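You operate a simulated robot arm through the tools that you are given. There is no shell and no other tool.

The job below is to be done with a simulated robot arm. You get a single attempt, and the scene is never put back.

Task
Set the controls near the top of the steel bench. At the end: the right gold knob is turned to 7; the left gold knob is turned to 4; the right red ring is turned to loose; the left red ring is turned to loose; whatever was shut is shut again. Leave all else as you found it, and nothing knocked over.

Only the result counts: the job must be done as asked and must still hold three seconds after the hand-in. Knocking over, shifting, dropping, spilling or breaking anything else fails it.

Robot
A 7-joint arm with a two-finger parallel gripper, fixed in place. Base frame: the origin is at the foot of the arm, x ahead of it, y to its left, z up; the work surface is at about z = 0.01. Units: m, rad, N and s.
With the tool pointing down near the work surface it reaches from about 0.22 to 0.58 m from the base axis. Its first joint turns from -1.152 to 1.152 rad. Payload 2.5 kg.
The tool frame sits at the grasp point between the pads (the TCP): z along the fingers, y along the line on which they close. The tips reach 0.023 m beyond it. The gripper opens to 0.094 m. The fingers are 0.038 m wide and 0.01 m thick; the gripper's body (0.054 by 0.096 m) begins 0.039 m behind the TCP.
Orientation is that of the tool frame in the base frame, as a unit quaternion [x, y, z, w]. With the fingers straight down and closing along the base's y, the tool's x points along the base's -x, its y along +y and its z along -z.

Tools
- The arm moves only by the tool jog_arm. Its argument "deltas" is one flat list of numbers, 7 for each row, row after row: the shift along the tool's x, y, z in m, then the turn, a rotation vector about the tool's x, y, z in rad, then the finger opening in m, from 0 to 0.094. In form: [x, y, z, wx, wy, wz, claw, x, y, z, wx, wy, wz, claw, ...]. A call has 1 to 20 rows; each row shifts and turns the commanded pose from where the row before left it, along the tool's axes as they then stand. Each row takes 0.2 s and may step no farther than 0.05 m and 0.15 rad from the row before; otherwise, or with a gripper value out of range, the whole call is refused. Where a pose cannot be reached the arm comes as near as it can. A force on the tool above 40 N (or 10 N above the force at the start of the call, whichever is more), or a blocked arm, ends the call early, and 0.2 s more pass. The fingers move at their own pace (about 0.108 m/s each) and stop on an object; they squeeze with about 27 N. The grip force told is the motor's: it shows also when the fingers shut on nothing. Time passes only in rows, and 0.2 s behind the last, so rows that do not move let the fingers close. The reply holds the time, the measured pose of the TCP, the force on the tool along the base axes, the opening and the grip force, in the units named above and with some noise, with the torque about the TCP (base axes, N m) and any sound that the robot's microphone picked up.
- Cameras (640 x 400 px; columns grow to the right, rows downward): "scene" is fixed at [0.1273, -0.4067, 0.5686]; the picture's right is [0.77, -0.63, 0.00], its down [-0.21, -0.26, -0.94] and it looks along [0.60, 0.73, -0.34] (base axes); focal length 220 px, centre (320, 200). "wrist" rides on the gripper at [0.086, 0.016, -0.075] in the tool frame; the picture's right is [-0.18, 0.98, 0.00], its down [-0.58, -0.11, -0.81] and it looks along [-0.79, -0.15, 0.59] (tool axes); focal length 243 px, centre (320, 200). There is no depth. A picture from a camera that has moved, and an enlarged one, comes with that camera's place and axes in the base frame and with its lens.
- get_image(camera): a new picture of that camera. No time passes.
- enlarge(camera, box): a new picture of the part [left, top, right, bottom] of that camera's present view, enlarged. No time passes.
- close_job(): hands the job in; it is judged then, once.

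Places have to be worked out from the pictures, the camera data and where the tool is seen. Open the gripper and draw the arm clear of the work before you hand the job in, unless the task says otherwise.

The tools are called after "Call:" as a command line: name --argument value ..., lists and objects as JSON in quotes. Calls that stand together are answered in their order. jog_arm: Moves the arm, as the interface text tells. Its arguments: {"type":"object","properties":{"deltas":{"type":"array"}},"required":["deltas"]} The other tools are called the same way: get_image (camera) takes a picture; enlarge (camera, box) takes an enlarged picture of a part of a camera's view; close_job () hands the job in.

At the start:

```text
time_s: 0.0
ee_pos: [0.3237, -0.1013, 0.4919]
orientation: [0.001, 1.0, 0.0, 0.0]
wrist_force: [-0.5, 0.4, 0.1]
torque: [0.01, 0.01, -0.01]
grip_width: 0.094
finger_force: 0.1
```

scene: 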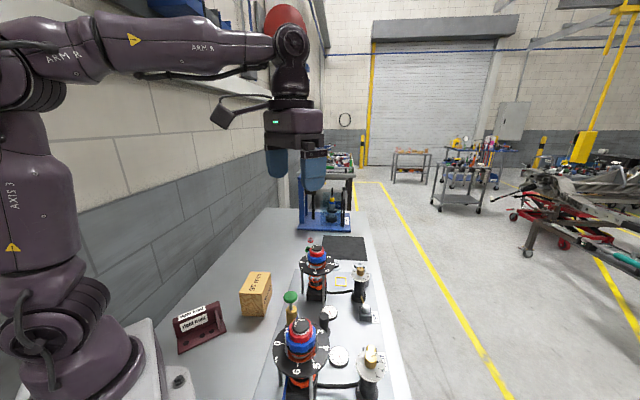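
wrist: 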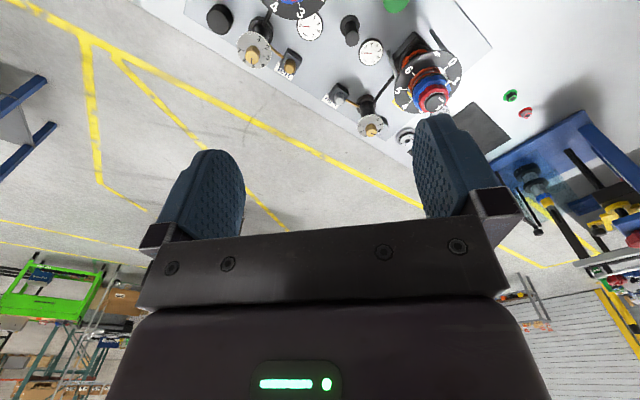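

The scene shows a panel on the bench with two towers (red/blue rings) and two gold knobs. I'll enlarge both views to understand the controls.

Call:
enlarge --camera "scene" --box '[220, 220, 420, 400]'

Call:
enlarge --camera "wrist" --box '[180, 0, 560, 200]'

Call:
enlarge --camera "scene" --box '[250, 300, 410, 400]'

Call:
enlarge --camera "scene" --box '[280, 230, 400, 330]'

```text
2.22 times, centred on (320, 310) of scene
camera zoom: at [0.1273, -0.4067, 0.5686], right [0.77, -0.63, 0.0], down [-0.21, -0.26, -0.94], along [0.6, 0.73, -0.34], focal length 489 px, centre (320, -44)
```

zoom: 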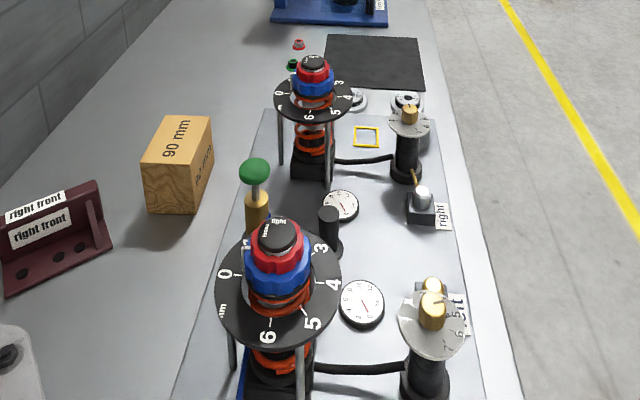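

```text
1.68 times, centred on (370, 100) of wrist
camera zoom: at [0.2373, -0.0843, 0.5678], right [0.18, 0.98, 0.0], down [0.58, -0.11, 0.81], along [0.79, -0.15, -0.59], focal length 409 px, centre (236, 368)
```

zoom: 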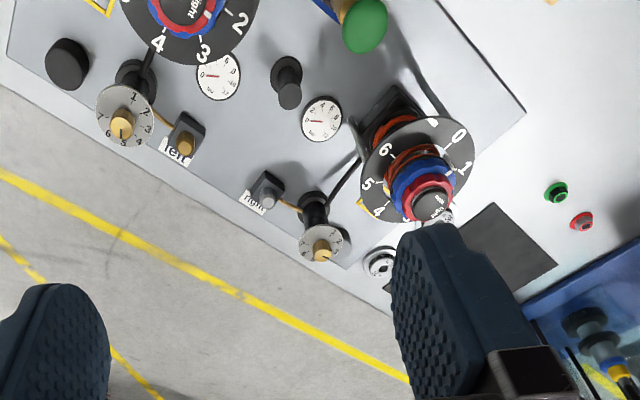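

```text
4.00 times, centred on (330, 350) of scene
camera zoom: at [0.1273, -0.4067, 0.5686], right [0.77, -0.63, 0.0], down [-0.21, -0.26, -0.94], along [0.6, 0.73, -0.34], focal length 881 px, centre (280, -400)
```

zoom: 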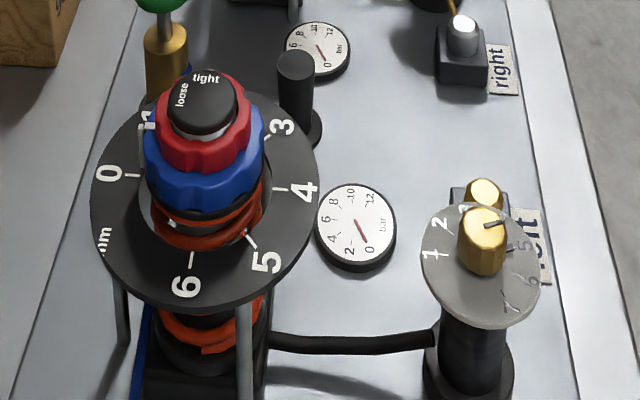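

```text
4.00 times, centred on (340, 280) of scene
camera zoom: at [0.1273, -0.4067, 0.5686], right [0.77, -0.63, 0.0], down [-0.21, -0.26, -0.94], along [0.6, 0.73, -0.34], focal length 881 px, centre (240, -120)
```

zoom: 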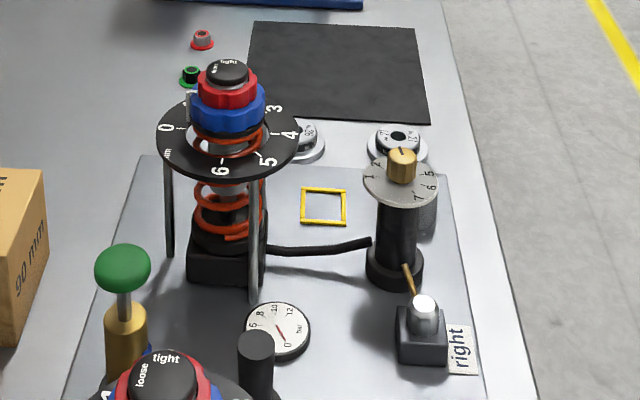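

The panel looks to be rotated about 45° in the base frame: left knob around (0.40,-0.233,0.12), right knob around (0.595,-0.037,0.12), right tower top around (0.514,0.077,0.18), and left tower near (0.32,-0.115,0.17). I'll shift the arm back and down a bit to get a close look from the wrist camera.

Call:
jog_arm --deltas '[0.03, -0.02, 0.02, 0, 0, 0, 0.094, 0.03, -0.02, 0.02, 0, 0, 0, 0.094, 0, 0, 0.03, 0, 0, 0, 0.094]'

Call:
get_image --camera "wrist"

Call:
enlarge --camera "wrist" --box '[160, 0, 480, 200]'

```text
time_s: 0.8
ee_pos: [0.2639, -0.1411, 0.4214]
orientation: [0.0, 1.0, 0.0, 0.0]
wrist_force: [0.2, 0.7, 0.1]
torque: [-0.01, -0.01, 0.03]
grip_width: 0.094
finger_force: 0.1
```

```text
taken
camera wrist: at [0.1765, -0.1242, 0.4966], right [0.18, 0.98, 0.0], down [0.58, -0.11, 0.81], along [0.79, -0.15, -0.59], focal length 243 px, centre (320, 200)
```

wrist: 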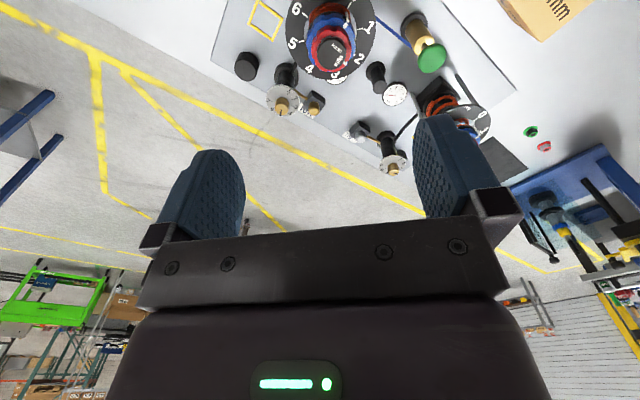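

```text
2.00 times, centred on (320, 100) of wrist
camera zoom: at [0.1765, -0.1242, 0.4966], right [0.18, 0.98, 0.0], down [0.58, -0.11, 0.81], along [0.79, -0.15, -0.59], focal length 485 px, centre (320, 400)
```

zoom: 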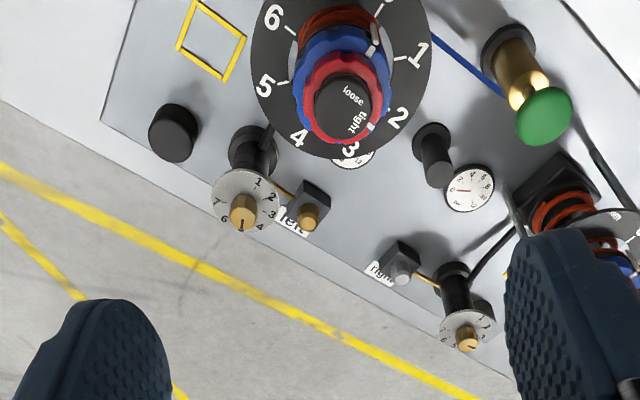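

The view is good; now I'll zoom tighter into the left tower, left knob and right knob areas.

Call:
enlarge --camera "wrist" --box '[280, 0, 400, 90]'

Call:
enlarge --camera "wrist" --box '[230, 40, 350, 130]'

Call:
enlarge --camera "wrist" --box '[330, 100, 430, 180]'

Call:
enlarge --camera "scene" --box '[345, 335, 405, 375]'

Call:
enlarge --camera "scene" --box '[340, 255, 390, 325]'

```text
4.44 times, centred on (340, 45) of wrist
camera zoom: at [0.1765, -0.1242, 0.4966], right [0.18, 0.98, 0.0], down [0.58, -0.11, 0.81], along [0.79, -0.15, -0.59], focal length 1078 px, centre (231, 889)
```

zoom: 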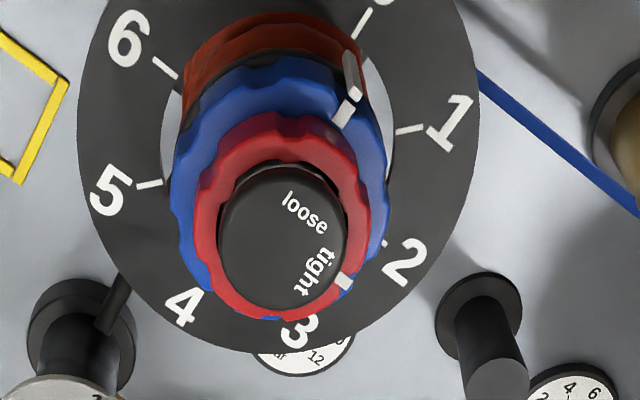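

```text
4.44 times, centred on (290, 85) of wrist
camera zoom: at [0.1765, -0.1242, 0.4966], right [0.18, 0.98, 0.0], down [0.58, -0.11, 0.81], along [0.79, -0.15, -0.59], focal length 1078 px, centre (453, 711)
```

zoom: 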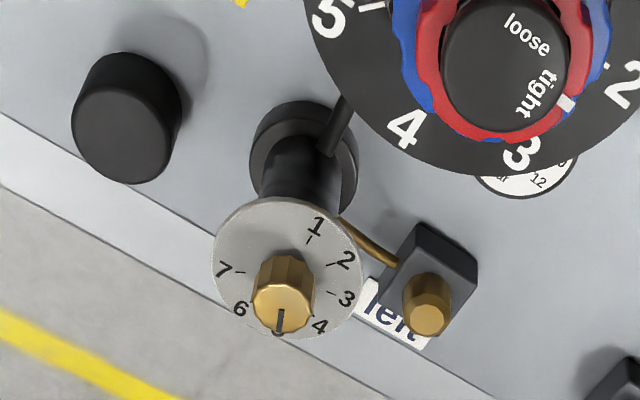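

```text
5.00 times, centred on (380, 140) of wrist
camera zoom: at [0.1765, -0.1242, 0.4966], right [0.18, 0.98, 0.0], down [0.58, -0.11, 0.81], along [0.79, -0.15, -0.59], focal length 1213 px, centre (20, 500)
```

zoom: 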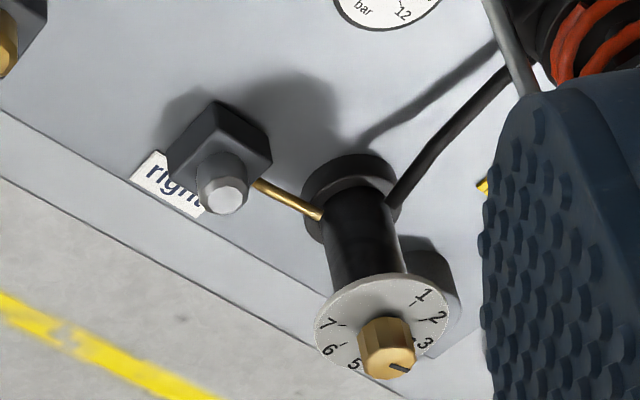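

```text
10.00 times, centred on (375, 355) of scene
camera zoom: at [0.1273, -0.4067, 0.5686], right [0.77, -0.63, 0.0], down [-0.21, -0.26, -0.94], along [0.6, 0.73, -0.34], focal length 2202 px, centre (-230, -1350)
```

zoom: 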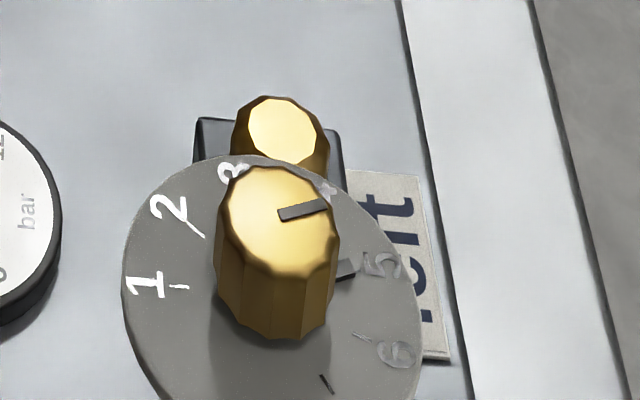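

```text
5.71 times, centred on (365, 290) of scene
camera zoom: at [0.1273, -0.4067, 0.5686], right [0.77, -0.63, 0.0], down [-0.21, -0.26, -0.94], along [0.6, 0.73, -0.34], focal length 1258 px, centre (63, -314)
```

zoom: 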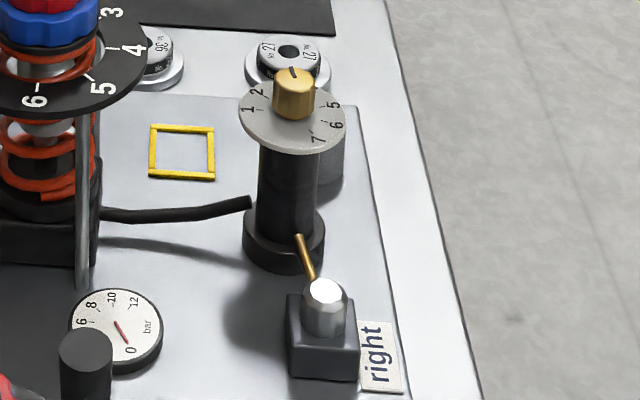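

The left knob's slot appears to point at about 5, and the right's between 3 and 4, with numbers rising clockwise. The left ring's white mark is at "tight", and "loose" lies counter-clockwise from it. I'll go closer over the left side for more detail, including the small valve blocks.

Call:
jog_arm --deltas '[-0.018, -0.03, 0.035, 0, 0, 0, 0.094, -0.018, -0.03, 0.035, 0, 0, 0, 0.094, 0, 0, 0, 0, 0, 0, 0.094]'

Call:
enlarge --camera "wrist" --box '[220, 0, 480, 163]'

Call:
enlarge --camera "wrist" --box '[260, 60, 380, 150]'

Call:
enlarge --camera "wrist" --box '[360, 0, 480, 80]'

```text
time_s: 1.6
ee_pos: [0.3001, -0.2025, 0.352]
orientation: [0.0, 1.0, 0.0, 0.0]
wrist_force: [-0.3, -0.3, -0.8]
torque: [0.0, 0.0, 0.03]
grip_width: 0.0942
finger_force: 0.1
```

```text
2.45 times, centred on (350, 82) of wrist
camera zoom: at [0.212, -0.1858, 0.4269], right [0.18, 0.98, 0.0], down [0.58, -0.11, 0.81], along [0.79, -0.15, -0.59], focal length 595 px, centre (246, 491)
```

zoom: 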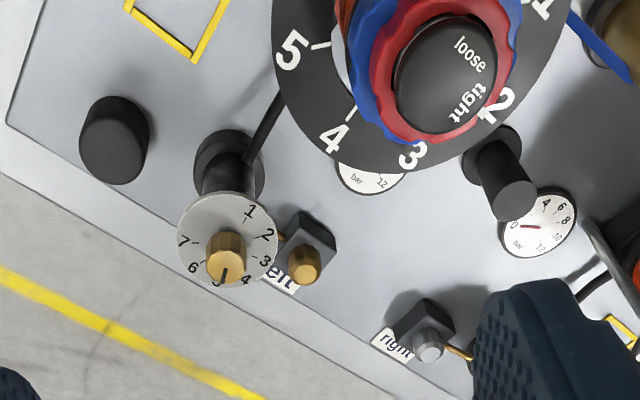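

```text
4.44 times, centred on (320, 105) of wrist
camera zoom: at [0.212, -0.1858, 0.4269], right [0.18, 0.98, 0.0], down [0.58, -0.11, 0.81], along [0.79, -0.15, -0.59], focal length 1078 px, centre (320, 622)
```

zoom: 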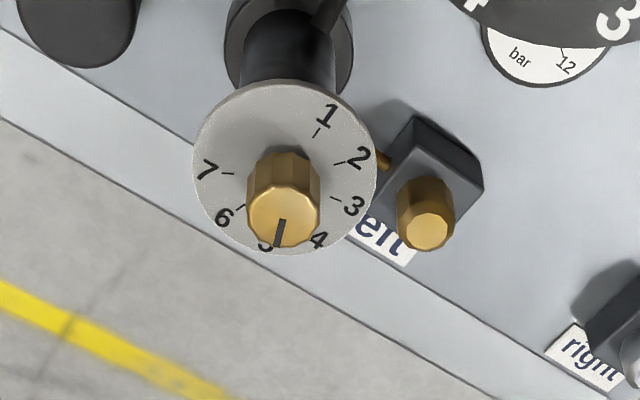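

```text
5.00 times, centred on (420, 40) of wrist
camera zoom: at [0.212, -0.1858, 0.4269], right [0.18, 0.98, 0.0], down [0.58, -0.11, 0.81], along [0.79, -0.15, -0.59], focal length 1213 px, centre (-180, 1000)
```

zoom: 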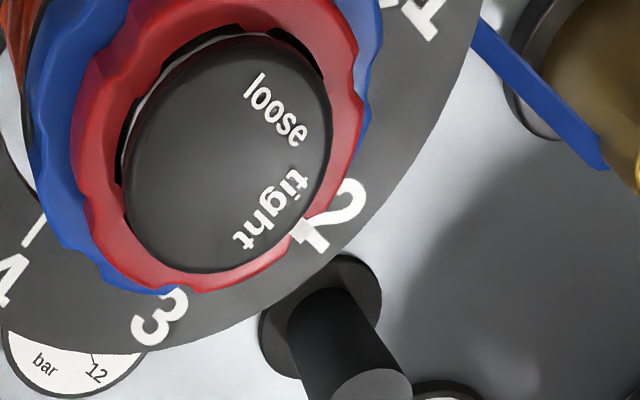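

Left knob top ≈ (0.402,-0.234,0.122) pointing at 5; left tower cap top ≈ (0.303,-0.135,0.193), ring mark at "tight". I'll look from the side via the scene camera to get the ring heights.

Call:
enlarge --camera "scene" --box '[265, 305, 345, 365]'

Call:
enlarge --camera "scene" --box '[290, 235, 350, 275]'

Call:
enlarge --camera "scene" --box '[345, 255, 375, 280]'

```text
6.67 times, centred on (305, 335) of scene
camera zoom: at [0.1273, -0.4067, 0.5686], right [0.77, -0.63, 0.0], down [-0.21, -0.26, -0.94], along [0.6, 0.73, -0.34], focal length 1468 px, centre (420, -700)
```

zoom: 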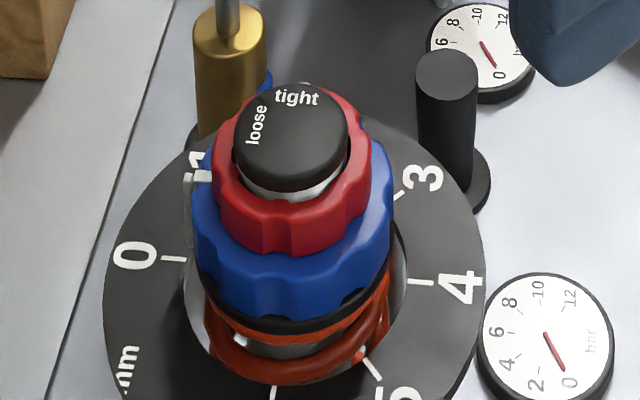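

```text
10.00 times, centred on (320, 255) of scene
camera zoom: at [0.1273, -0.4067, 0.5686], right [0.77, -0.63, 0.0], down [-0.21, -0.26, -0.94], along [0.6, 0.73, -0.34], focal length 2202 px, centre (320, -350)
```

zoom: 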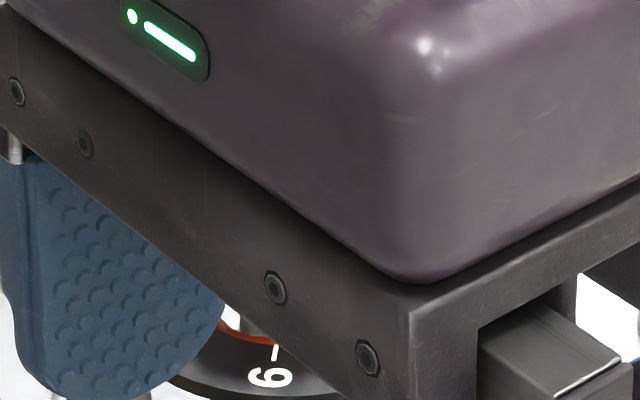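

```text
16.00 times, centred on (360, 268) of scene
camera zoom: at [0.1273, -0.4067, 0.5686], right [0.77, -0.63, 0.0], down [-0.21, -0.26, -0.94], along [0.6, 0.73, -0.34], focal length 3523 px, centre (-320, -880)
```

zoom: 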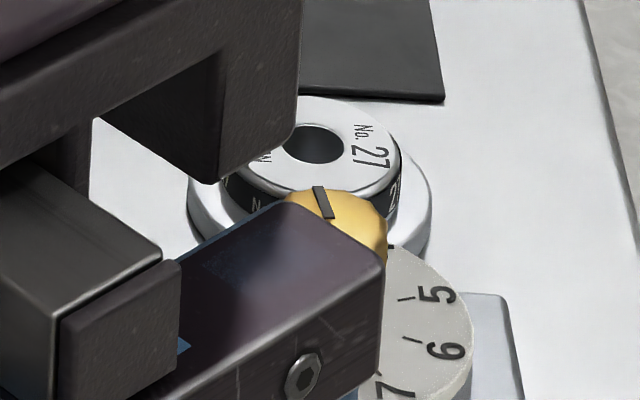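

Estimated heights: cap top ≈0.194, red ring roughly 0.173–0.185 (diameter ≈0.047), blue ring below and wider (≈0.06). I'll move above the left tower, yawed about −40° so there's room to turn counter-clockwise, and check alignment.

Call:
jog_arm --deltas '[-0.0014, 0.0228, 0.03, 0, 0, 0, 0.075, -0.0013, 0.0228, 0.03, 0, 0, 0, 0.075, -0.0013, 0.0229, 0.03, 0, 0, 0, 0.075, 0, 0, 0, 0, 0, 0.14, 0.075, 0, 0, 0, 0, 0, 0.14, 0.075, 0, 0, 0, 0, 0, 0.14, 0.075, 0, 0, 0, 0, 0, 0.14, 0.075, 0, 0, 0, 0, 0, 0.14, 0.075, 0, 0, 0, 0, 0, 0, 0.075]'

Call:
get_image --camera "wrist"

Call:
enlarge --camera "scene" --box '[225, 250, 385, 370]'

```text
time_s: 3.6
ee_pos: [0.3045, -0.132, 0.2631]
orientation: [0.344, 0.939, 0.0, 0.0]
wrist_force: [0.5, 0.3, -0.5]
torque: [-0.01, -0.02, -0.02]
grip_width: 0.0751
finger_force: 0.0
```

```text
taken
camera wrist: at [0.2486, -0.0632, 0.3374], right [0.77, 0.63, 0.0], down [0.37, -0.46, 0.81], along [0.51, -0.62, -0.59], focal length 243 px, centre (320, 200)
```

wrist: 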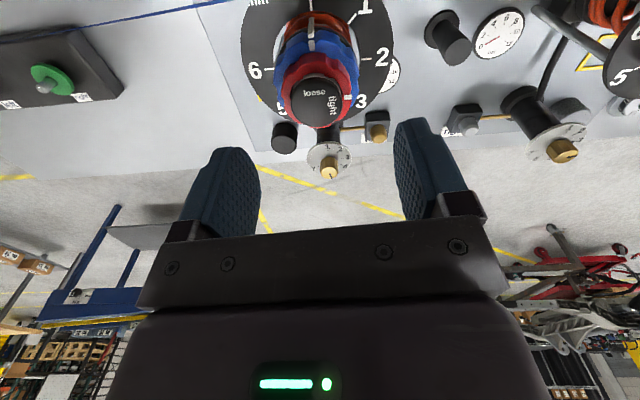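

```text
3.33 times, centred on (305, 310) of scene
camera zoom: at [0.1273, -0.4067, 0.5686], right [0.77, -0.63, 0.0], down [-0.21, -0.26, -0.94], along [0.6, 0.73, -0.34], focal length 734 px, centre (370, -167)
```

zoom: 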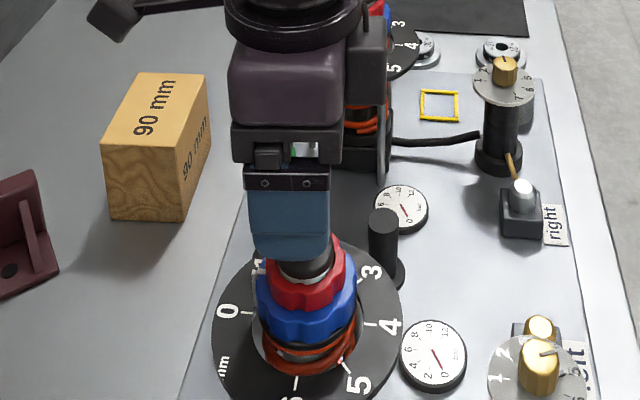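

Alignment looks reasonable. I notice another box with a green knob at left of the wrist view; I'll zoom in on it and on the ring.

Call:
enlarge --camera "wrist" --box '[0, 0, 160, 120]'

Call:
enlarge --camera "wrist" --box '[230, 0, 410, 130]'

Call:
enlarge --camera "wrist" --box '[400, 0, 640, 170]'

Call:
get_image --camera "scene"

```text
3.33 times, centred on (80, 60) of wrist
camera zoom: at [0.2486, -0.0632, 0.3374], right [0.77, 0.63, 0.0], down [0.37, -0.46, 0.81], along [0.51, -0.62, -0.59], focal length 809 px, centre (1120, 667)
```

zoom: 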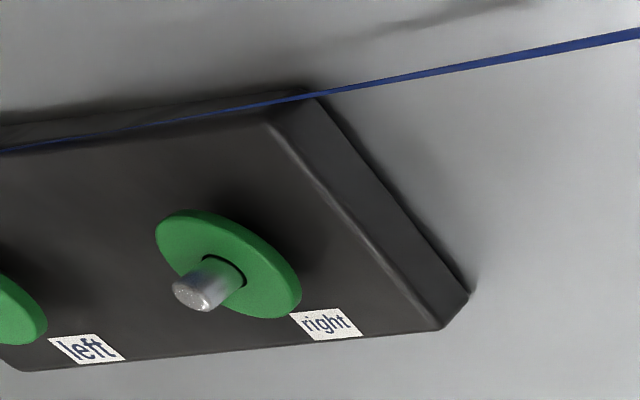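

```text
3.08 times, centred on (320, 65) of wrist
camera zoom: at [0.2486, -0.0632, 0.3374], right [0.77, 0.63, 0.0], down [0.37, -0.46, 0.81], along [0.51, -0.62, -0.59], focal length 746 px, centre (320, 615)
```

zoom: 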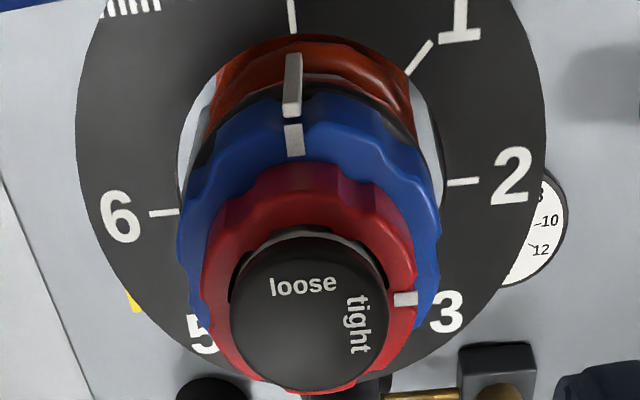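

```text
2.35 times, centred on (520, 85) of wrist
camera zoom: at [0.2486, -0.0632, 0.3374], right [0.77, 0.63, 0.0], down [0.37, -0.46, 0.81], along [0.51, -0.62, -0.59], focal length 571 px, centre (-151, 471)
```

zoom: 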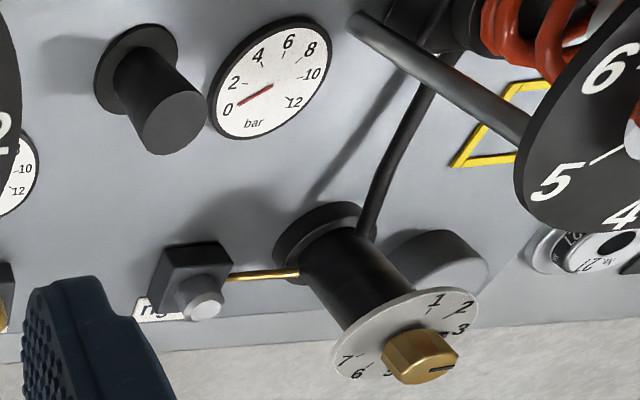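

```text
taken
```

scene: 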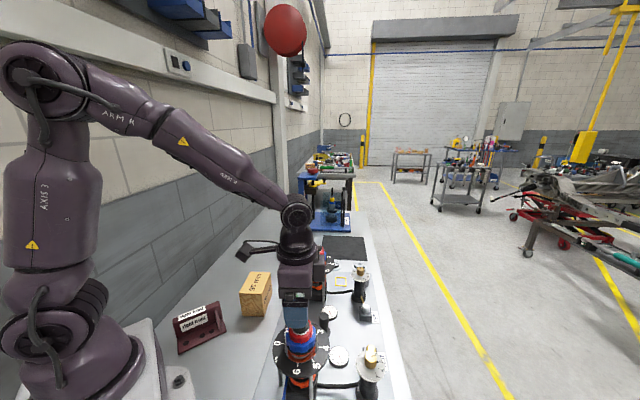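

There's also a control box with green "left"/"right" wheels off to the side, with a blue line; I'll leave it alone unless needed. The left ring mark is at "tight", "loose" is ~90° counter-clockwise. I'll lower around the ring to TCP z≈0.207 and check the fit before closing.

Call:
jog_arm --deltas '[0, 0, 0.02, 0, 0, 0, 0.07, 0, 0, 0.02, 0, 0, 0, 0.065, 0, 0, 0.016, 0, 0, 0, 0.065, 0, 0, 0, 0, 0, 0, 0.065]'

Call:
enlarge --camera "wrist" --box '[220, 60, 420, 200]'

Call:
enlarge --camera "scene" --box '[265, 295, 345, 365]'

```text
time_s: 4.6
ee_pos: [0.305, -0.1319, 0.2056]
orientation: [0.343, 0.939, 0.0, 0.0]
wrist_force: [-0.8, 0.3, 0.5]
torque: [0.01, -0.03, -0.01]
grip_width: 0.0649
finger_force: 0.1
```

```text
2.86 times, centred on (320, 130) of wrist
camera zoom: at [0.2484, -0.0633, 0.2813], right [0.77, 0.63, 0.0], down [0.37, -0.46, 0.81], along [0.51, -0.62, -0.59], focal length 693 px, centre (320, 400)
```

zoom: 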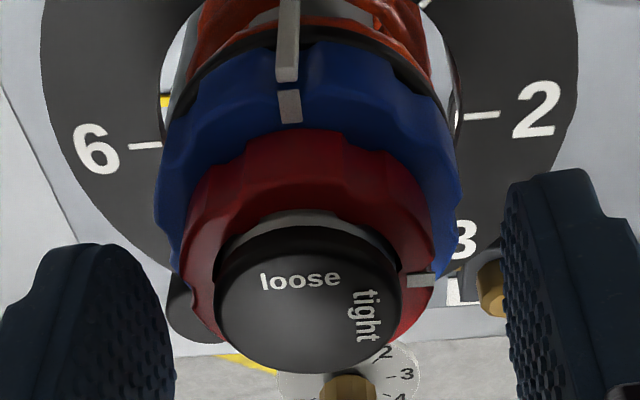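

```text
5.71 times, centred on (305, 330) of scene
camera zoom: at [0.1273, -0.4067, 0.5686], right [0.77, -0.63, 0.0], down [-0.21, -0.26, -0.94], along [0.6, 0.73, -0.34], focal length 1258 px, centre (406, -543)
```

zoom: 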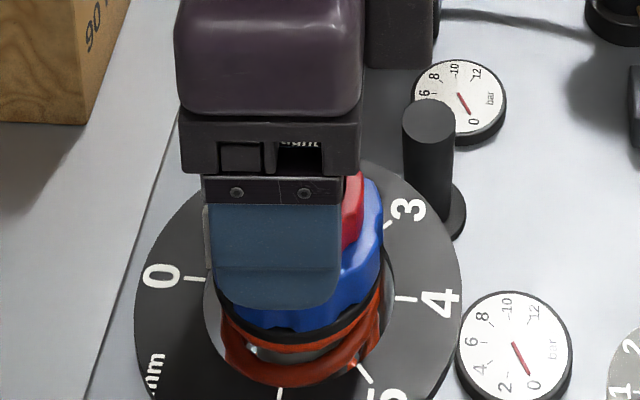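

Fingertips sit at z≈0.183 and straddle the red ring (≈0.177–0.19), above the blue ring and white post. The cap is ~1.7 mm off toward tool −y, so I'll correct that, lower 2 mm and close.

Call:
jog_arm --deltas '[0, -0.0017, 0.002, 0, 0, 0, 0.065, 0, 0, 0, 0, 0, 0, 0.03, 0, 0, 0, 0, 0, 0, 0.03, 0, 0, 0, 0, 0, 0, 0.03]'

Call:
enlarge --camera "wrist" --box '[220, 60, 420, 200]'

Call:
enlarge --camera "scene" --box '[265, 295, 345, 365]'

```text
time_s: 5.6
ee_pos: [0.3032, -0.1343, 0.2051]
orientation: [0.343, 0.939, 0.0, 0.0]
wrist_force: [-4.5, -6.3, 0.7]
torque: [-0.11, 0.04, 0.01]
grip_width: 0.0458
finger_force: 45.1
```

```text
2.86 times, centred on (320, 130) of wrist
camera zoom: at [0.247, -0.0652, 0.2796], right [0.77, 0.63, 0.0], down [0.37, -0.46, 0.81], along [0.51, -0.62, -0.59], focal length 693 px, centre (320, 400)
```

zoom: 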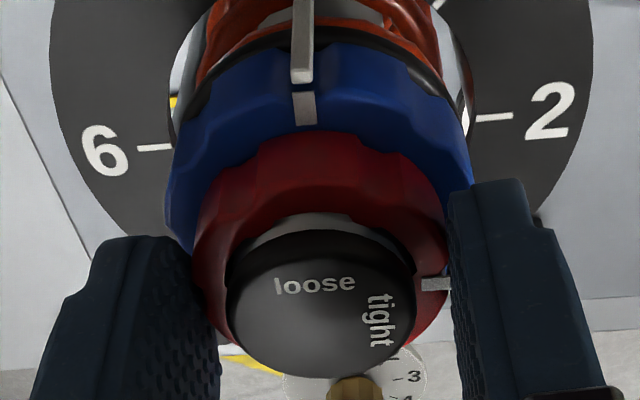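

```text
5.71 times, centred on (305, 330) of scene
camera zoom: at [0.1273, -0.4067, 0.5686], right [0.77, -0.63, 0.0], down [-0.21, -0.26, -0.94], along [0.6, 0.73, -0.34], focal length 1258 px, centre (406, -543)
```

zoom: 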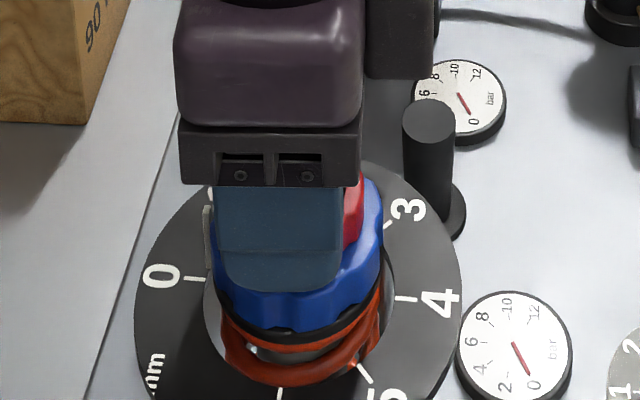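

The ring is gripped at 0.0458 m, with a small sideways load showing the true centre is ~1 mm further along −y tool. I'll shift to relieve that and then start turning counter-clockwise in small steps.

Call:
jog_arm --deltas '[0, -0.0012, 0, 0, 0, 0, 0.03, 0, 0, 0, 0, 0, -0.07, 0.03, 0, 0, 0, 0, 0, -0.07, 0.03, 0, 0, 0, 0, 0, 0, 0.03]'

Call:
enlarge --camera "wrist" --box '[220, 60, 420, 200]'

```text
time_s: 6.6
ee_pos: [0.3024, -0.1334, 0.2042]
orientation: [0.275, 0.961, -0.001, 0.001]
wrist_force: [7.5, -3.1, -4.1]
torque: [0.25, 0.34, 0.02]
grip_width: 0.0459
finger_force: 45.5
```

```text
2.86 times, centred on (320, 130) of wrist
camera zoom: at [0.2375, -0.074, 0.2797], right [0.68, 0.74, 0.0], down [0.43, -0.4, 0.81], along [0.6, -0.55, -0.59], focal length 693 px, centre (320, 400)
```

zoom: 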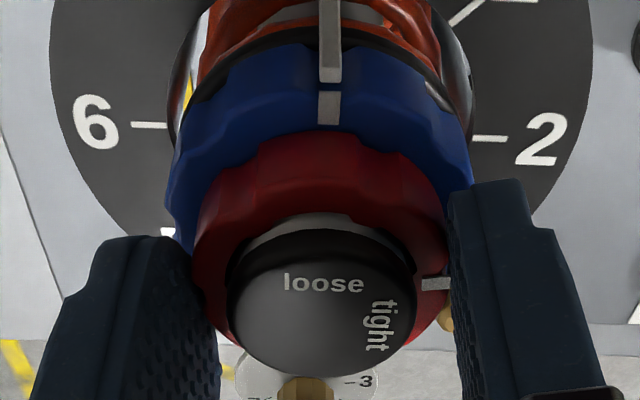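

The ring follows the gripper (mark moving toward "loose") and the blue ring stays put. There's ~8 N along tool −x, so I'll relieve that and continue turning.

Call:
jog_arm --deltas '[-0.0012, 0, 0, 0, 0, -0.08, 0.03, 0, 0, 0, 0, 0, -0.1, 0.03, 0, 0, 0, 0, 0, -0.1, 0.03, 0, 0, 0, 0, 0, -0.1, 0.03, 0, 0, 0, 0, 0, 0, 0.03]'

Call:
enlarge --camera "wrist" --box '[220, 60, 420, 200]'

```text
time_s: 7.8
ee_pos: [0.3028, -0.1337, 0.2043]
orientation: [0.088, 0.996, 0.0, -0.001]
wrist_force: [-7.6, 5.6, 5.4]
torque: [0.06, 0.23, 0.02]
grip_width: 0.0455
finger_force: 45.5
```

```text
2.86 times, centred on (320, 130) of wrist
camera zoom: at [0.2203, -0.1029, 0.2797], right [0.35, 0.94, 0.0], down [0.55, -0.21, 0.8], along [0.75, -0.29, -0.59], focal length 693 px, centre (320, 400)
```

zoom: 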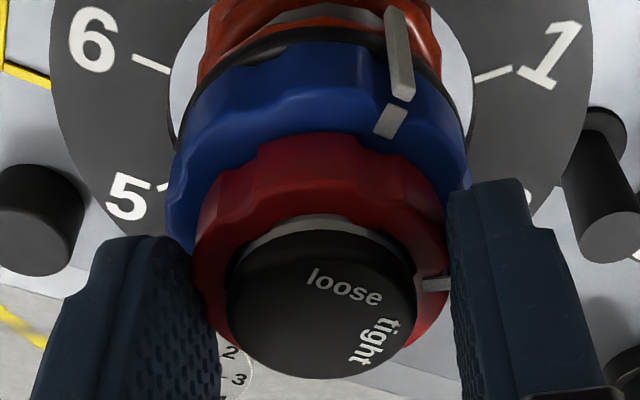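

Rotated ~30° so far with the blue mark unmoved against the post. I'll continue turning with a small corrective shift.

Call:
jog_arm --deltas '[0.0006, 0.0002, 0, 0, 0, -0.1, 0.03, 0, 0, 0, 0, 0, -0.1, 0.03, 0, 0, 0, 0, 0, -0.1, 0.03, 0, 0, 0, 0, 0, -0.1, 0.03, 0, 0, 0, 0, 0, 0, 0.03]'

Call:
enlarge --camera "wrist" --box '[220, 60, 420, 200]'

```text
time_s: 9.0
ee_pos: [0.3019, -0.1346, 0.2044]
orientation: [-0.111, 0.994, -0.001, 0.0]
wrist_force: [-3.1, -4.2, 0.1]
torque: [0.01, 0.47, 0.02]
grip_width: 0.0457
finger_force: 44.7
```

```text
2.86 times, centred on (320, 130) of wrist
camera zoom: at [0.2144, -0.1376, 0.2796], right [-0.04, 1.0, 0.0], down [0.59, 0.02, 0.81], along [0.81, 0.03, -0.59], focal length 693 px, centre (320, 400)
```

zoom: 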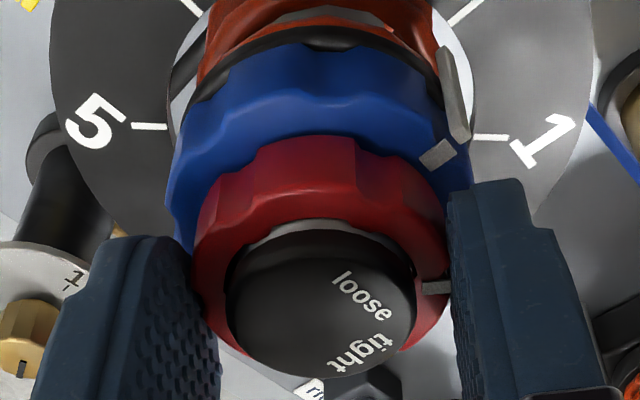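

Mark is now about midway, roughly 40° more to "loose". Blue mark is still radially in line with the post and the fingertip clears it, so I'll continue.

Call:
jog_arm --deltas '[0, -0.0005, 0, 0, 0, -0.1, 0.03, 0, 0, 0, 0, 0, -0.1, 0.03, 0, 0, 0, 0, 0, -0.1, 0.03, 0, 0, 0, 0, 0, -0.1, 0.03, 0, 0, 0, 0, 0, 0, 0.03]'

Call:
enlarge --camera "wrist" --box '[220, 60, 420, 200]'

```text
time_s: 10.2
ee_pos: [0.3028, -0.1356, 0.2039]
orientation: [-0.306, 0.952, 0.0, -0.001]
wrist_force: [0.7, -3.9, -2.8]
torque: [0.02, 0.3, 0.01]
grip_width: 0.0457
finger_force: 44.5
```

```text
2.86 times, centred on (320, 130) of wrist
camera zoom: at [0.2229, -0.1722, 0.2798], right [-0.42, 0.91, 0.0], down [0.54, 0.25, 0.81], along [0.73, 0.34, -0.59], focal length 693 px, centre (320, 400)
```

zoom: 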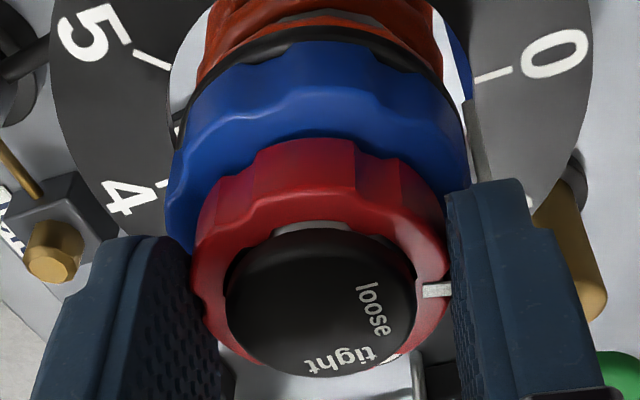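

About 14–18° remaining to line up the mark with "loose". Continue with 0.24 rad.

Call:
jog_arm --deltas '[0, 0, 0, 0, 0, -0.08, 0.03, 0, 0, 0, 0, 0, -0.08, 0.03, 0, 0, 0, 0, 0, -0.08, 0.03, 0, 0, 0, 0, 0, 0, 0.03]'

Call:
enlarge --camera "wrist" --box '[220, 60, 420, 200]'

Call:
enlarge --camera "scene" --box '[265, 295, 345, 365]'

```text
time_s: 11.2
ee_pos: [0.3034, -0.1351, 0.2049]
orientation: [-0.416, 0.909, 0.0, 0.0]
wrist_force: [0.0, -4.8, -2.4]
torque: [-0.11, -0.04, -0.85]
grip_width: 0.0457
finger_force: 45.0
```

```text
2.86 times, centred on (320, 130) of wrist
camera zoom: at [0.234, -0.1901, 0.2797], right [-0.62, 0.78, 0.0], down [0.46, 0.37, 0.81], along [0.63, 0.5, -0.59], focal length 693 px, centre (320, 400)
```

zoom: 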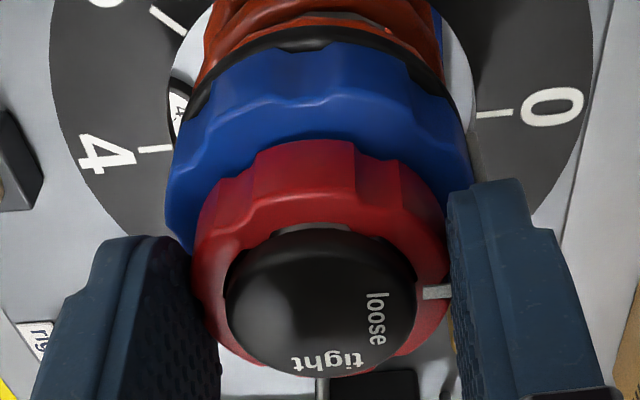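

```text
5.71 times, centred on (305, 330) of scene
camera zoom: at [0.1273, -0.4067, 0.5686], right [0.77, -0.63, 0.0], down [-0.21, -0.26, -0.94], along [0.6, 0.73, -0.34], focal length 1258 px, centre (406, -543)
```

zoom: 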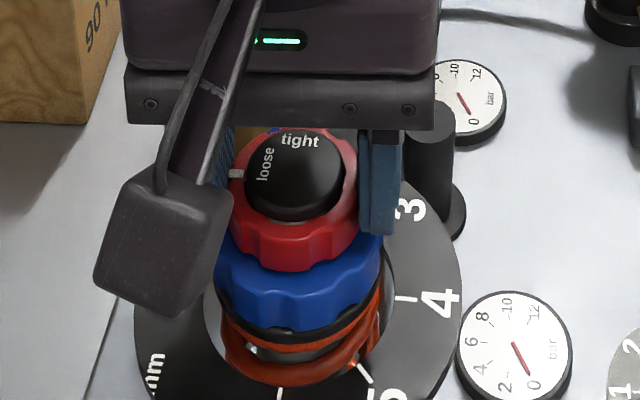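

Torque jumped to −0.85 N·m: the ring has hit its "loose" stop, and the scene view shows the white mark beside "loose". I'll open the fingers and rise.

Call:
jog_arm --deltas '[0, 0, 0, 0, 0, 0, 0.065, 0, 0, 0, 0, 0, 0, 0.065, 0, 0, -0.02, 0, 0, 0, 0.065, 0, 0, -0.04, 0, 0, 0, 0.065, 0, 0, 0, 0, 0, 0, 0.065]'

Call:
enlarge --camera "wrist" --box '[220, 0, 420, 140]'

Call:
enlarge --camera "scene" --box '[265, 295, 345, 365]'

```text
time_s: 12.4
ee_pos: [0.3042, -0.1361, 0.2644]
orientation: [-0.416, 0.909, 0.001, 0.0]
wrist_force: [-0.5, 0.9, -0.1]
torque: [-0.01, 0.0, -0.02]
grip_width: 0.0649
finger_force: 0.0
```

```text
2.86 times, centred on (320, 70) of wrist
camera zoom: at [0.2346, -0.1915, 0.3391], right [-0.63, 0.78, 0.0], down [0.46, 0.37, 0.81], along [0.63, 0.5, -0.59], focal length 693 px, centre (320, 571)
```

zoom: 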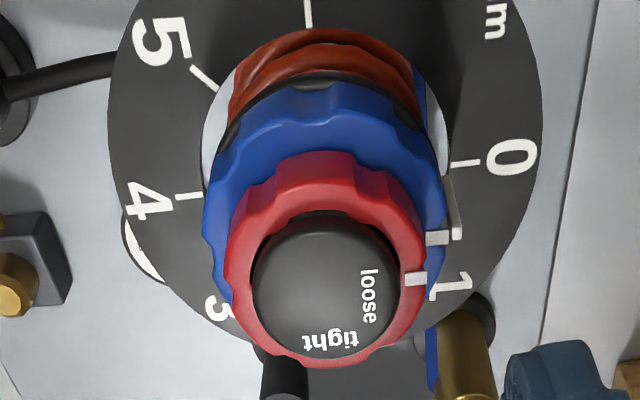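

```text
5.71 times, centred on (305, 330) of scene
camera zoom: at [0.1273, -0.4067, 0.5686], right [0.77, -0.63, 0.0], down [-0.21, -0.26, -0.94], along [0.6, 0.73, -0.34], focal length 1258 px, centre (406, -543)
```

zoom: 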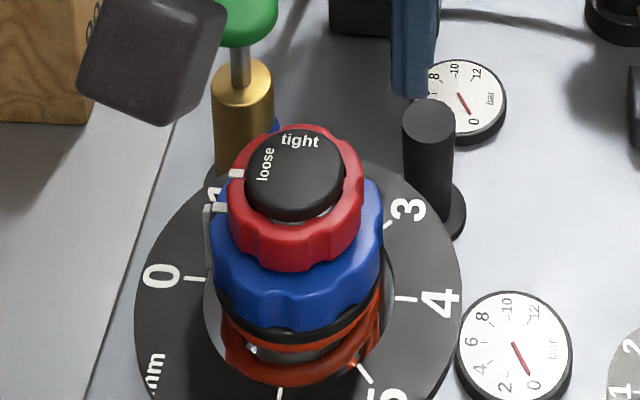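

Left red ring is now at "loose" and blue/post unchanged. Next I'll rotate back to yaw ≈ −40° and travel to above the right tower (~(0.50,0.0625)).

Call:
jog_arm --deltas '[0, 0, 0, 0, 0, 0.1418, 0.065, 0, 0, 0, 0, 0, 0.1418, 0.065, 0, 0, 0, 0, 0, 0.1418, 0.065, 0, 0, 0, 0, 0, 0.1418, 0.065, 0, 0, 0, 0, 0, 0.1418, 0.065, 0, 0, 0, 0, 0, 0.1418, 0.065, 0, 0, 0, 0, 0, 0.1418, 0.065, 0, 0, 0, 0, 0, 0.1418, 0.065, 0, 0, 0, 0, 0, 0.1418, 0.065, 0, 0, 0, 0, 0, 0.1418, 0.065, 0, 0, 0, 0, 0, 0.1418, 0.065, -0.00327, 0.0398, 0, 0, 0, 0, 0.065, -0.00327, 0.0398, 0, 0, 0, 0, 0.065, -0.00327, 0.0398, 0, 0, 0, 0, 0.065, -0.00327, 0.0398, 0, 0, 0, 0, 0.065, -0.00327, 0.0398, 0, 0, 0, 0, 0.065, -0.00327, 0.0398, 0, 0, 0, 0, 0.065, -0.00327, 0.0398, 0, 0, 0, 0, 0.065, 0, 0, 0, 0, 0, 0, 0.065]'

Call:
get_image --camera "wrist"

Call:
enlarge --camera "wrist" --box '[220, 0, 420, 140]'

Call:
enlarge --camera "scene" --box '[265, 215, 425, 335]'

```text
time_s: 16.4
ee_pos: [0.5019, 0.0621, 0.2659]
orientation: [0.342, 0.94, 0.0, 0.001]
wrist_force: [0.4, -0.1, 1.1]
torque: [0.0, 0.01, -0.01]
grip_width: 0.0652
finger_force: 0.2
```

```text
taken
camera wrist: at [0.4456, 0.1305, 0.3407], right [0.77, 0.63, 0.0], down [0.38, -0.46, 0.81], along [0.51, -0.62, -0.59], focal length 243 px, centre (320, 200)
```

wrist: 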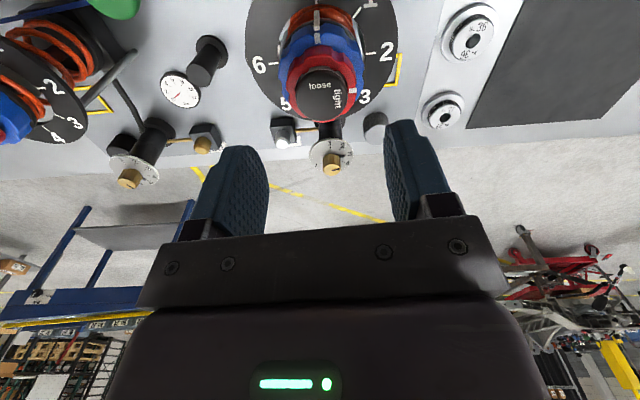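

```text
2.86 times, centred on (320, 70) of wrist
camera zoom: at [0.4456, 0.1305, 0.3407], right [0.77, 0.63, 0.0], down [0.38, -0.46, 0.81], along [0.51, -0.62, -0.59], focal length 693 px, centre (320, 571)
```

zoom: 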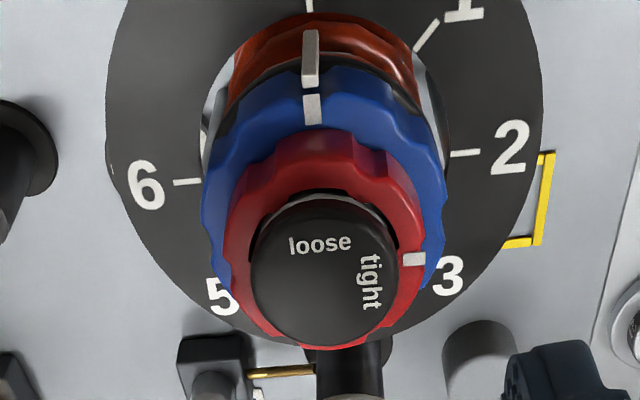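

```text
3.33 times, centred on (345, 275) of scene
camera zoom: at [0.1273, -0.4067, 0.5686], right [0.77, -0.63, 0.0], down [-0.21, -0.26, -0.94], along [0.6, 0.73, -0.34], focal length 734 px, centre (237, -50)
```

zoom: 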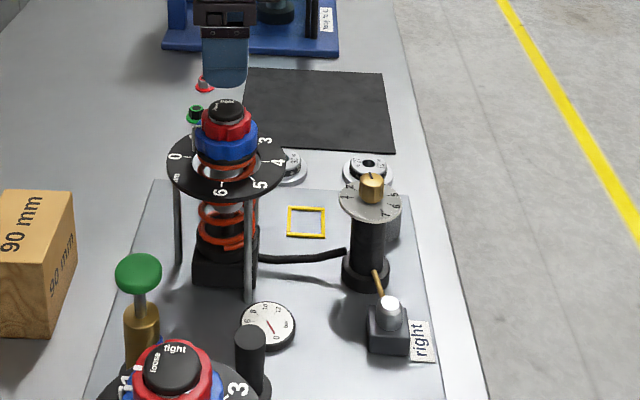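

The right tower has the same layout, mark at "tight". I estimate its axis at (0.5006,0.0635); I'll correct by +1.9 mm in tool x and lower to the same height used on the left.

Call:
jog_arm --deltas '[0.0019, 0.0002, 0.02, 0, 0, 0, 0.065, 0, 0, 0.02, 0, 0, 0, 0.065, 0, 0, 0.0205, 0, 0, 0, 0.065, 0, 0, 0, 0, 0, 0, 0.065]'

Call:
enlarge --camera "wrist" --box '[220, 60, 420, 200]'

Call:
enlarge --camera "scene" --box '[295, 230, 345, 270]'

```text
time_s: 17.4
ee_pos: [0.4992, 0.0642, 0.2044]
orientation: [0.342, 0.94, -0.001, 0.0]
wrist_force: [-0.7, 0.6, -0.5]
torque: [0.0, -0.01, -0.01]
grip_width: 0.0651
finger_force: 0.1
```

```text
2.86 times, centred on (320, 130) of wrist
camera zoom: at [0.4438, 0.1317, 0.2794], right [0.77, 0.63, 0.0], down [0.37, -0.46, 0.81], along [0.51, -0.62, -0.59], focal length 693 px, centre (320, 400)
```

zoom: 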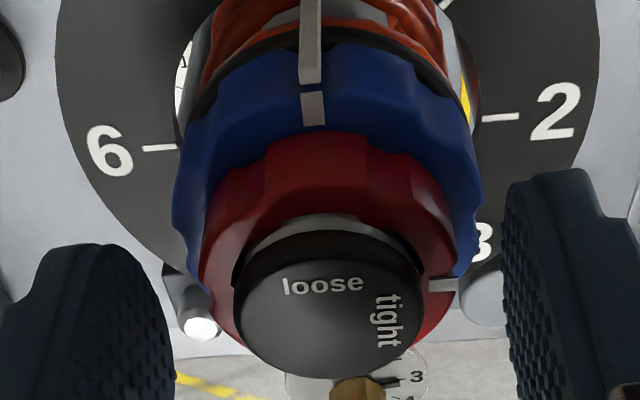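

```text
10.00 times, centred on (320, 250) of scene
camera zoom: at [0.1273, -0.4067, 0.5686], right [0.77, -0.63, 0.0], down [-0.21, -0.26, -0.94], along [0.6, 0.73, -0.34], focal length 2202 px, centre (320, -300)
```

zoom: 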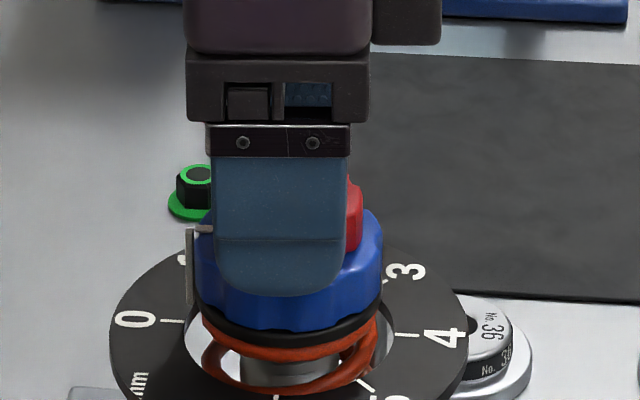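

Nearly the same picture as on the left, just ~0.9 mm off in tool y. I'll correct and close on the ring.

Call:
jog_arm --deltas '[0, 0.0009, 0, 0, 0, 0, 0.065, 0, 0, 0, 0, 0, 0, 0.03, 0, 0, 0, 0, 0, 0, 0.03, 0, 0, 0, 0, 0, 0, 0.03]'

Call:
enlarge --camera "wrist" --box '[220, 60, 420, 200]'

```text
time_s: 18.4
ee_pos: [0.5003, 0.0644, 0.204]
orientation: [0.343, 0.939, 0.001, 0.0]
wrist_force: [6.9, 4.2, -3.7]
torque: [0.02, -0.13, 0.0]
grip_width: 0.0458
finger_force: 45.1
```

```text
2.86 times, centred on (320, 130) of wrist
camera zoom: at [0.4438, 0.1331, 0.2797], right [0.77, 0.63, 0.0], down [0.37, -0.46, 0.81], along [0.51, -0.62, -0.59], focal length 693 px, centre (320, 400)
```

zoom: 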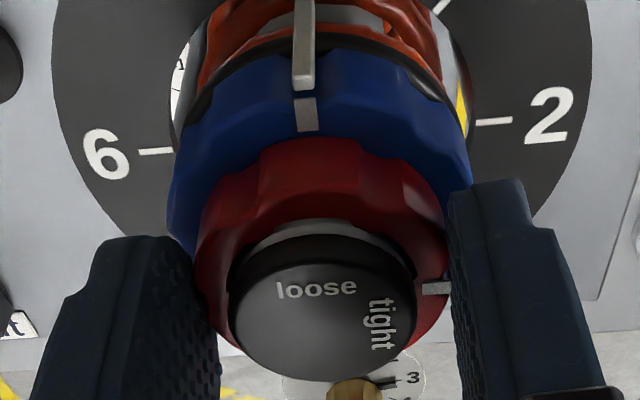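

Gripped at 0.0458 with ~7.6 N along +y tool; I'll relieve that with +1.1 mm and start turning counter-clockwise.

Call:
jog_arm --deltas '[-0.0003, 0.0011, 0, 0, 0, 0, 0.03, 0, 0, 0, 0, 0, -0.09, 0.03, 0, 0, 0, 0, 0, -0.09, 0.03, 0, 0, 0, 0, 0, -0.09, 0.03, 0, 0, 0, 0, 0, 0, 0.03]'

Call:
enlarge --camera "wrist" --box '[220, 60, 420, 200]'

```text
time_s: 19.6
ee_pos: [0.4994, 0.0644, 0.2041]
orientation: [0.214, 0.977, -0.001, 0.0]
wrist_force: [-0.9, -6.2, 1.5]
torque: [0.48, 0.78, 0.03]
grip_width: 0.0459
finger_force: 45.3
```

```text
2.86 times, centred on (320, 130) of wrist
camera zoom: at [0.4277, 0.1155, 0.2794], right [0.58, 0.82, 0.0], down [0.48, -0.34, 0.81], along [0.66, -0.47, -0.59], focal length 693 px, centre (320, 400)
```

zoom: 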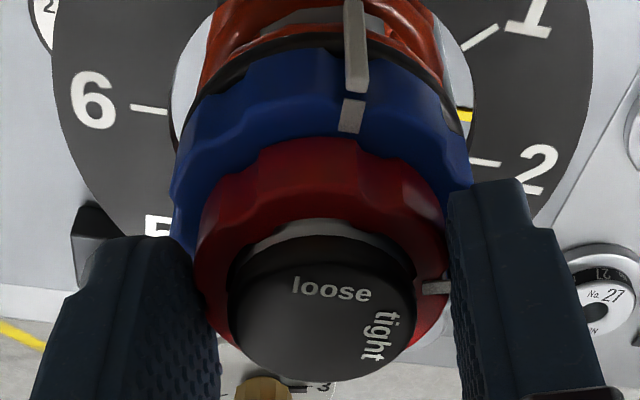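

The ring turns along with the gripper. Small correction and continue.

Call:
jog_arm --deltas '[-0.0002, -0.0007, 0, 0, 0, -0.1, 0.03, 0, 0, 0, 0, 0, -0.1, 0.03, 0, 0, 0, 0, 0, -0.1, 0.03, 0, 0, 0, 0, 0, -0.1, 0.03, 0, 0, 0, 0, 0, 0, 0.03]'

Call:
enlarge --camera "wrist" --box '[220, 60, 420, 200]'

```text
time_s: 20.8
ee_pos: [0.5003, 0.0632, 0.2039]
orientation: [0.014, 1.0, 0.0, 0.0]
wrist_force: [-2.4, -16.6, 2.3]
torque: [-0.09, 0.65, -0.02]
grip_width: 0.0459
finger_force: 45.0
```

```text
2.86 times, centred on (320, 130) of wrist
camera zoom: at [0.4134, 0.0827, 0.2793], right [0.21, 0.98, 0.0], down [0.58, -0.12, 0.81], along [0.79, -0.17, -0.59], focal length 693 px, centre (320, 400)
```

zoom: 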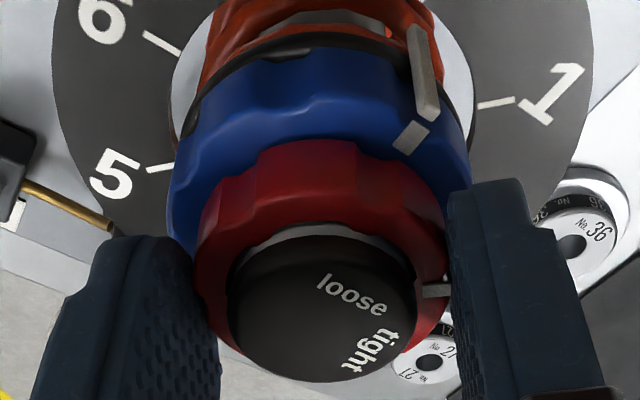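

Sideways load grew to −16.6 N along y, so I'll shift the commanded pose ~2 mm that way and carry on.

Call:
jog_arm --deltas '[0.0003, -0.002, 0, 0, 0, 0, 0.03, 0, 0, 0, 0, 0, -0.1, 0.03, 0, 0, 0, 0, 0, -0.1, 0.03, 0, 0, 0, 0, 0, -0.1, 0.03, 0, 0, 0, 0, 0, 0, 0.03]'

Call:
enlarge --camera "wrist" --box '[220, 60, 420, 200]'

```text
time_s: 22.0
ee_pos: [0.5005, 0.0628, 0.2046]
orientation: [-0.137, 0.991, 0.001, 0.001]
wrist_force: [7.5, -10.4, -1.3]
torque: [-0.21, 0.54, -0.05]
grip_width: 0.0456
finger_force: 44.8
```

```text
2.86 times, centred on (320, 130) of wrist
camera zoom: at [0.4117, 0.0554, 0.2795], right [-0.09, 1.0, 0.0], down [0.59, 0.05, 0.81], along [0.8, 0.07, -0.59], focal length 693 px, centre (320, 400)
```

zoom: 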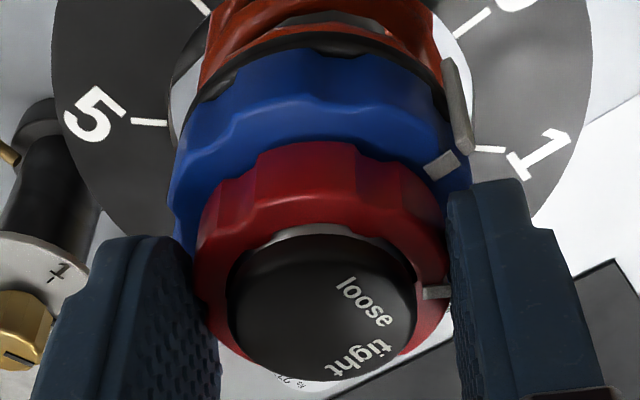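

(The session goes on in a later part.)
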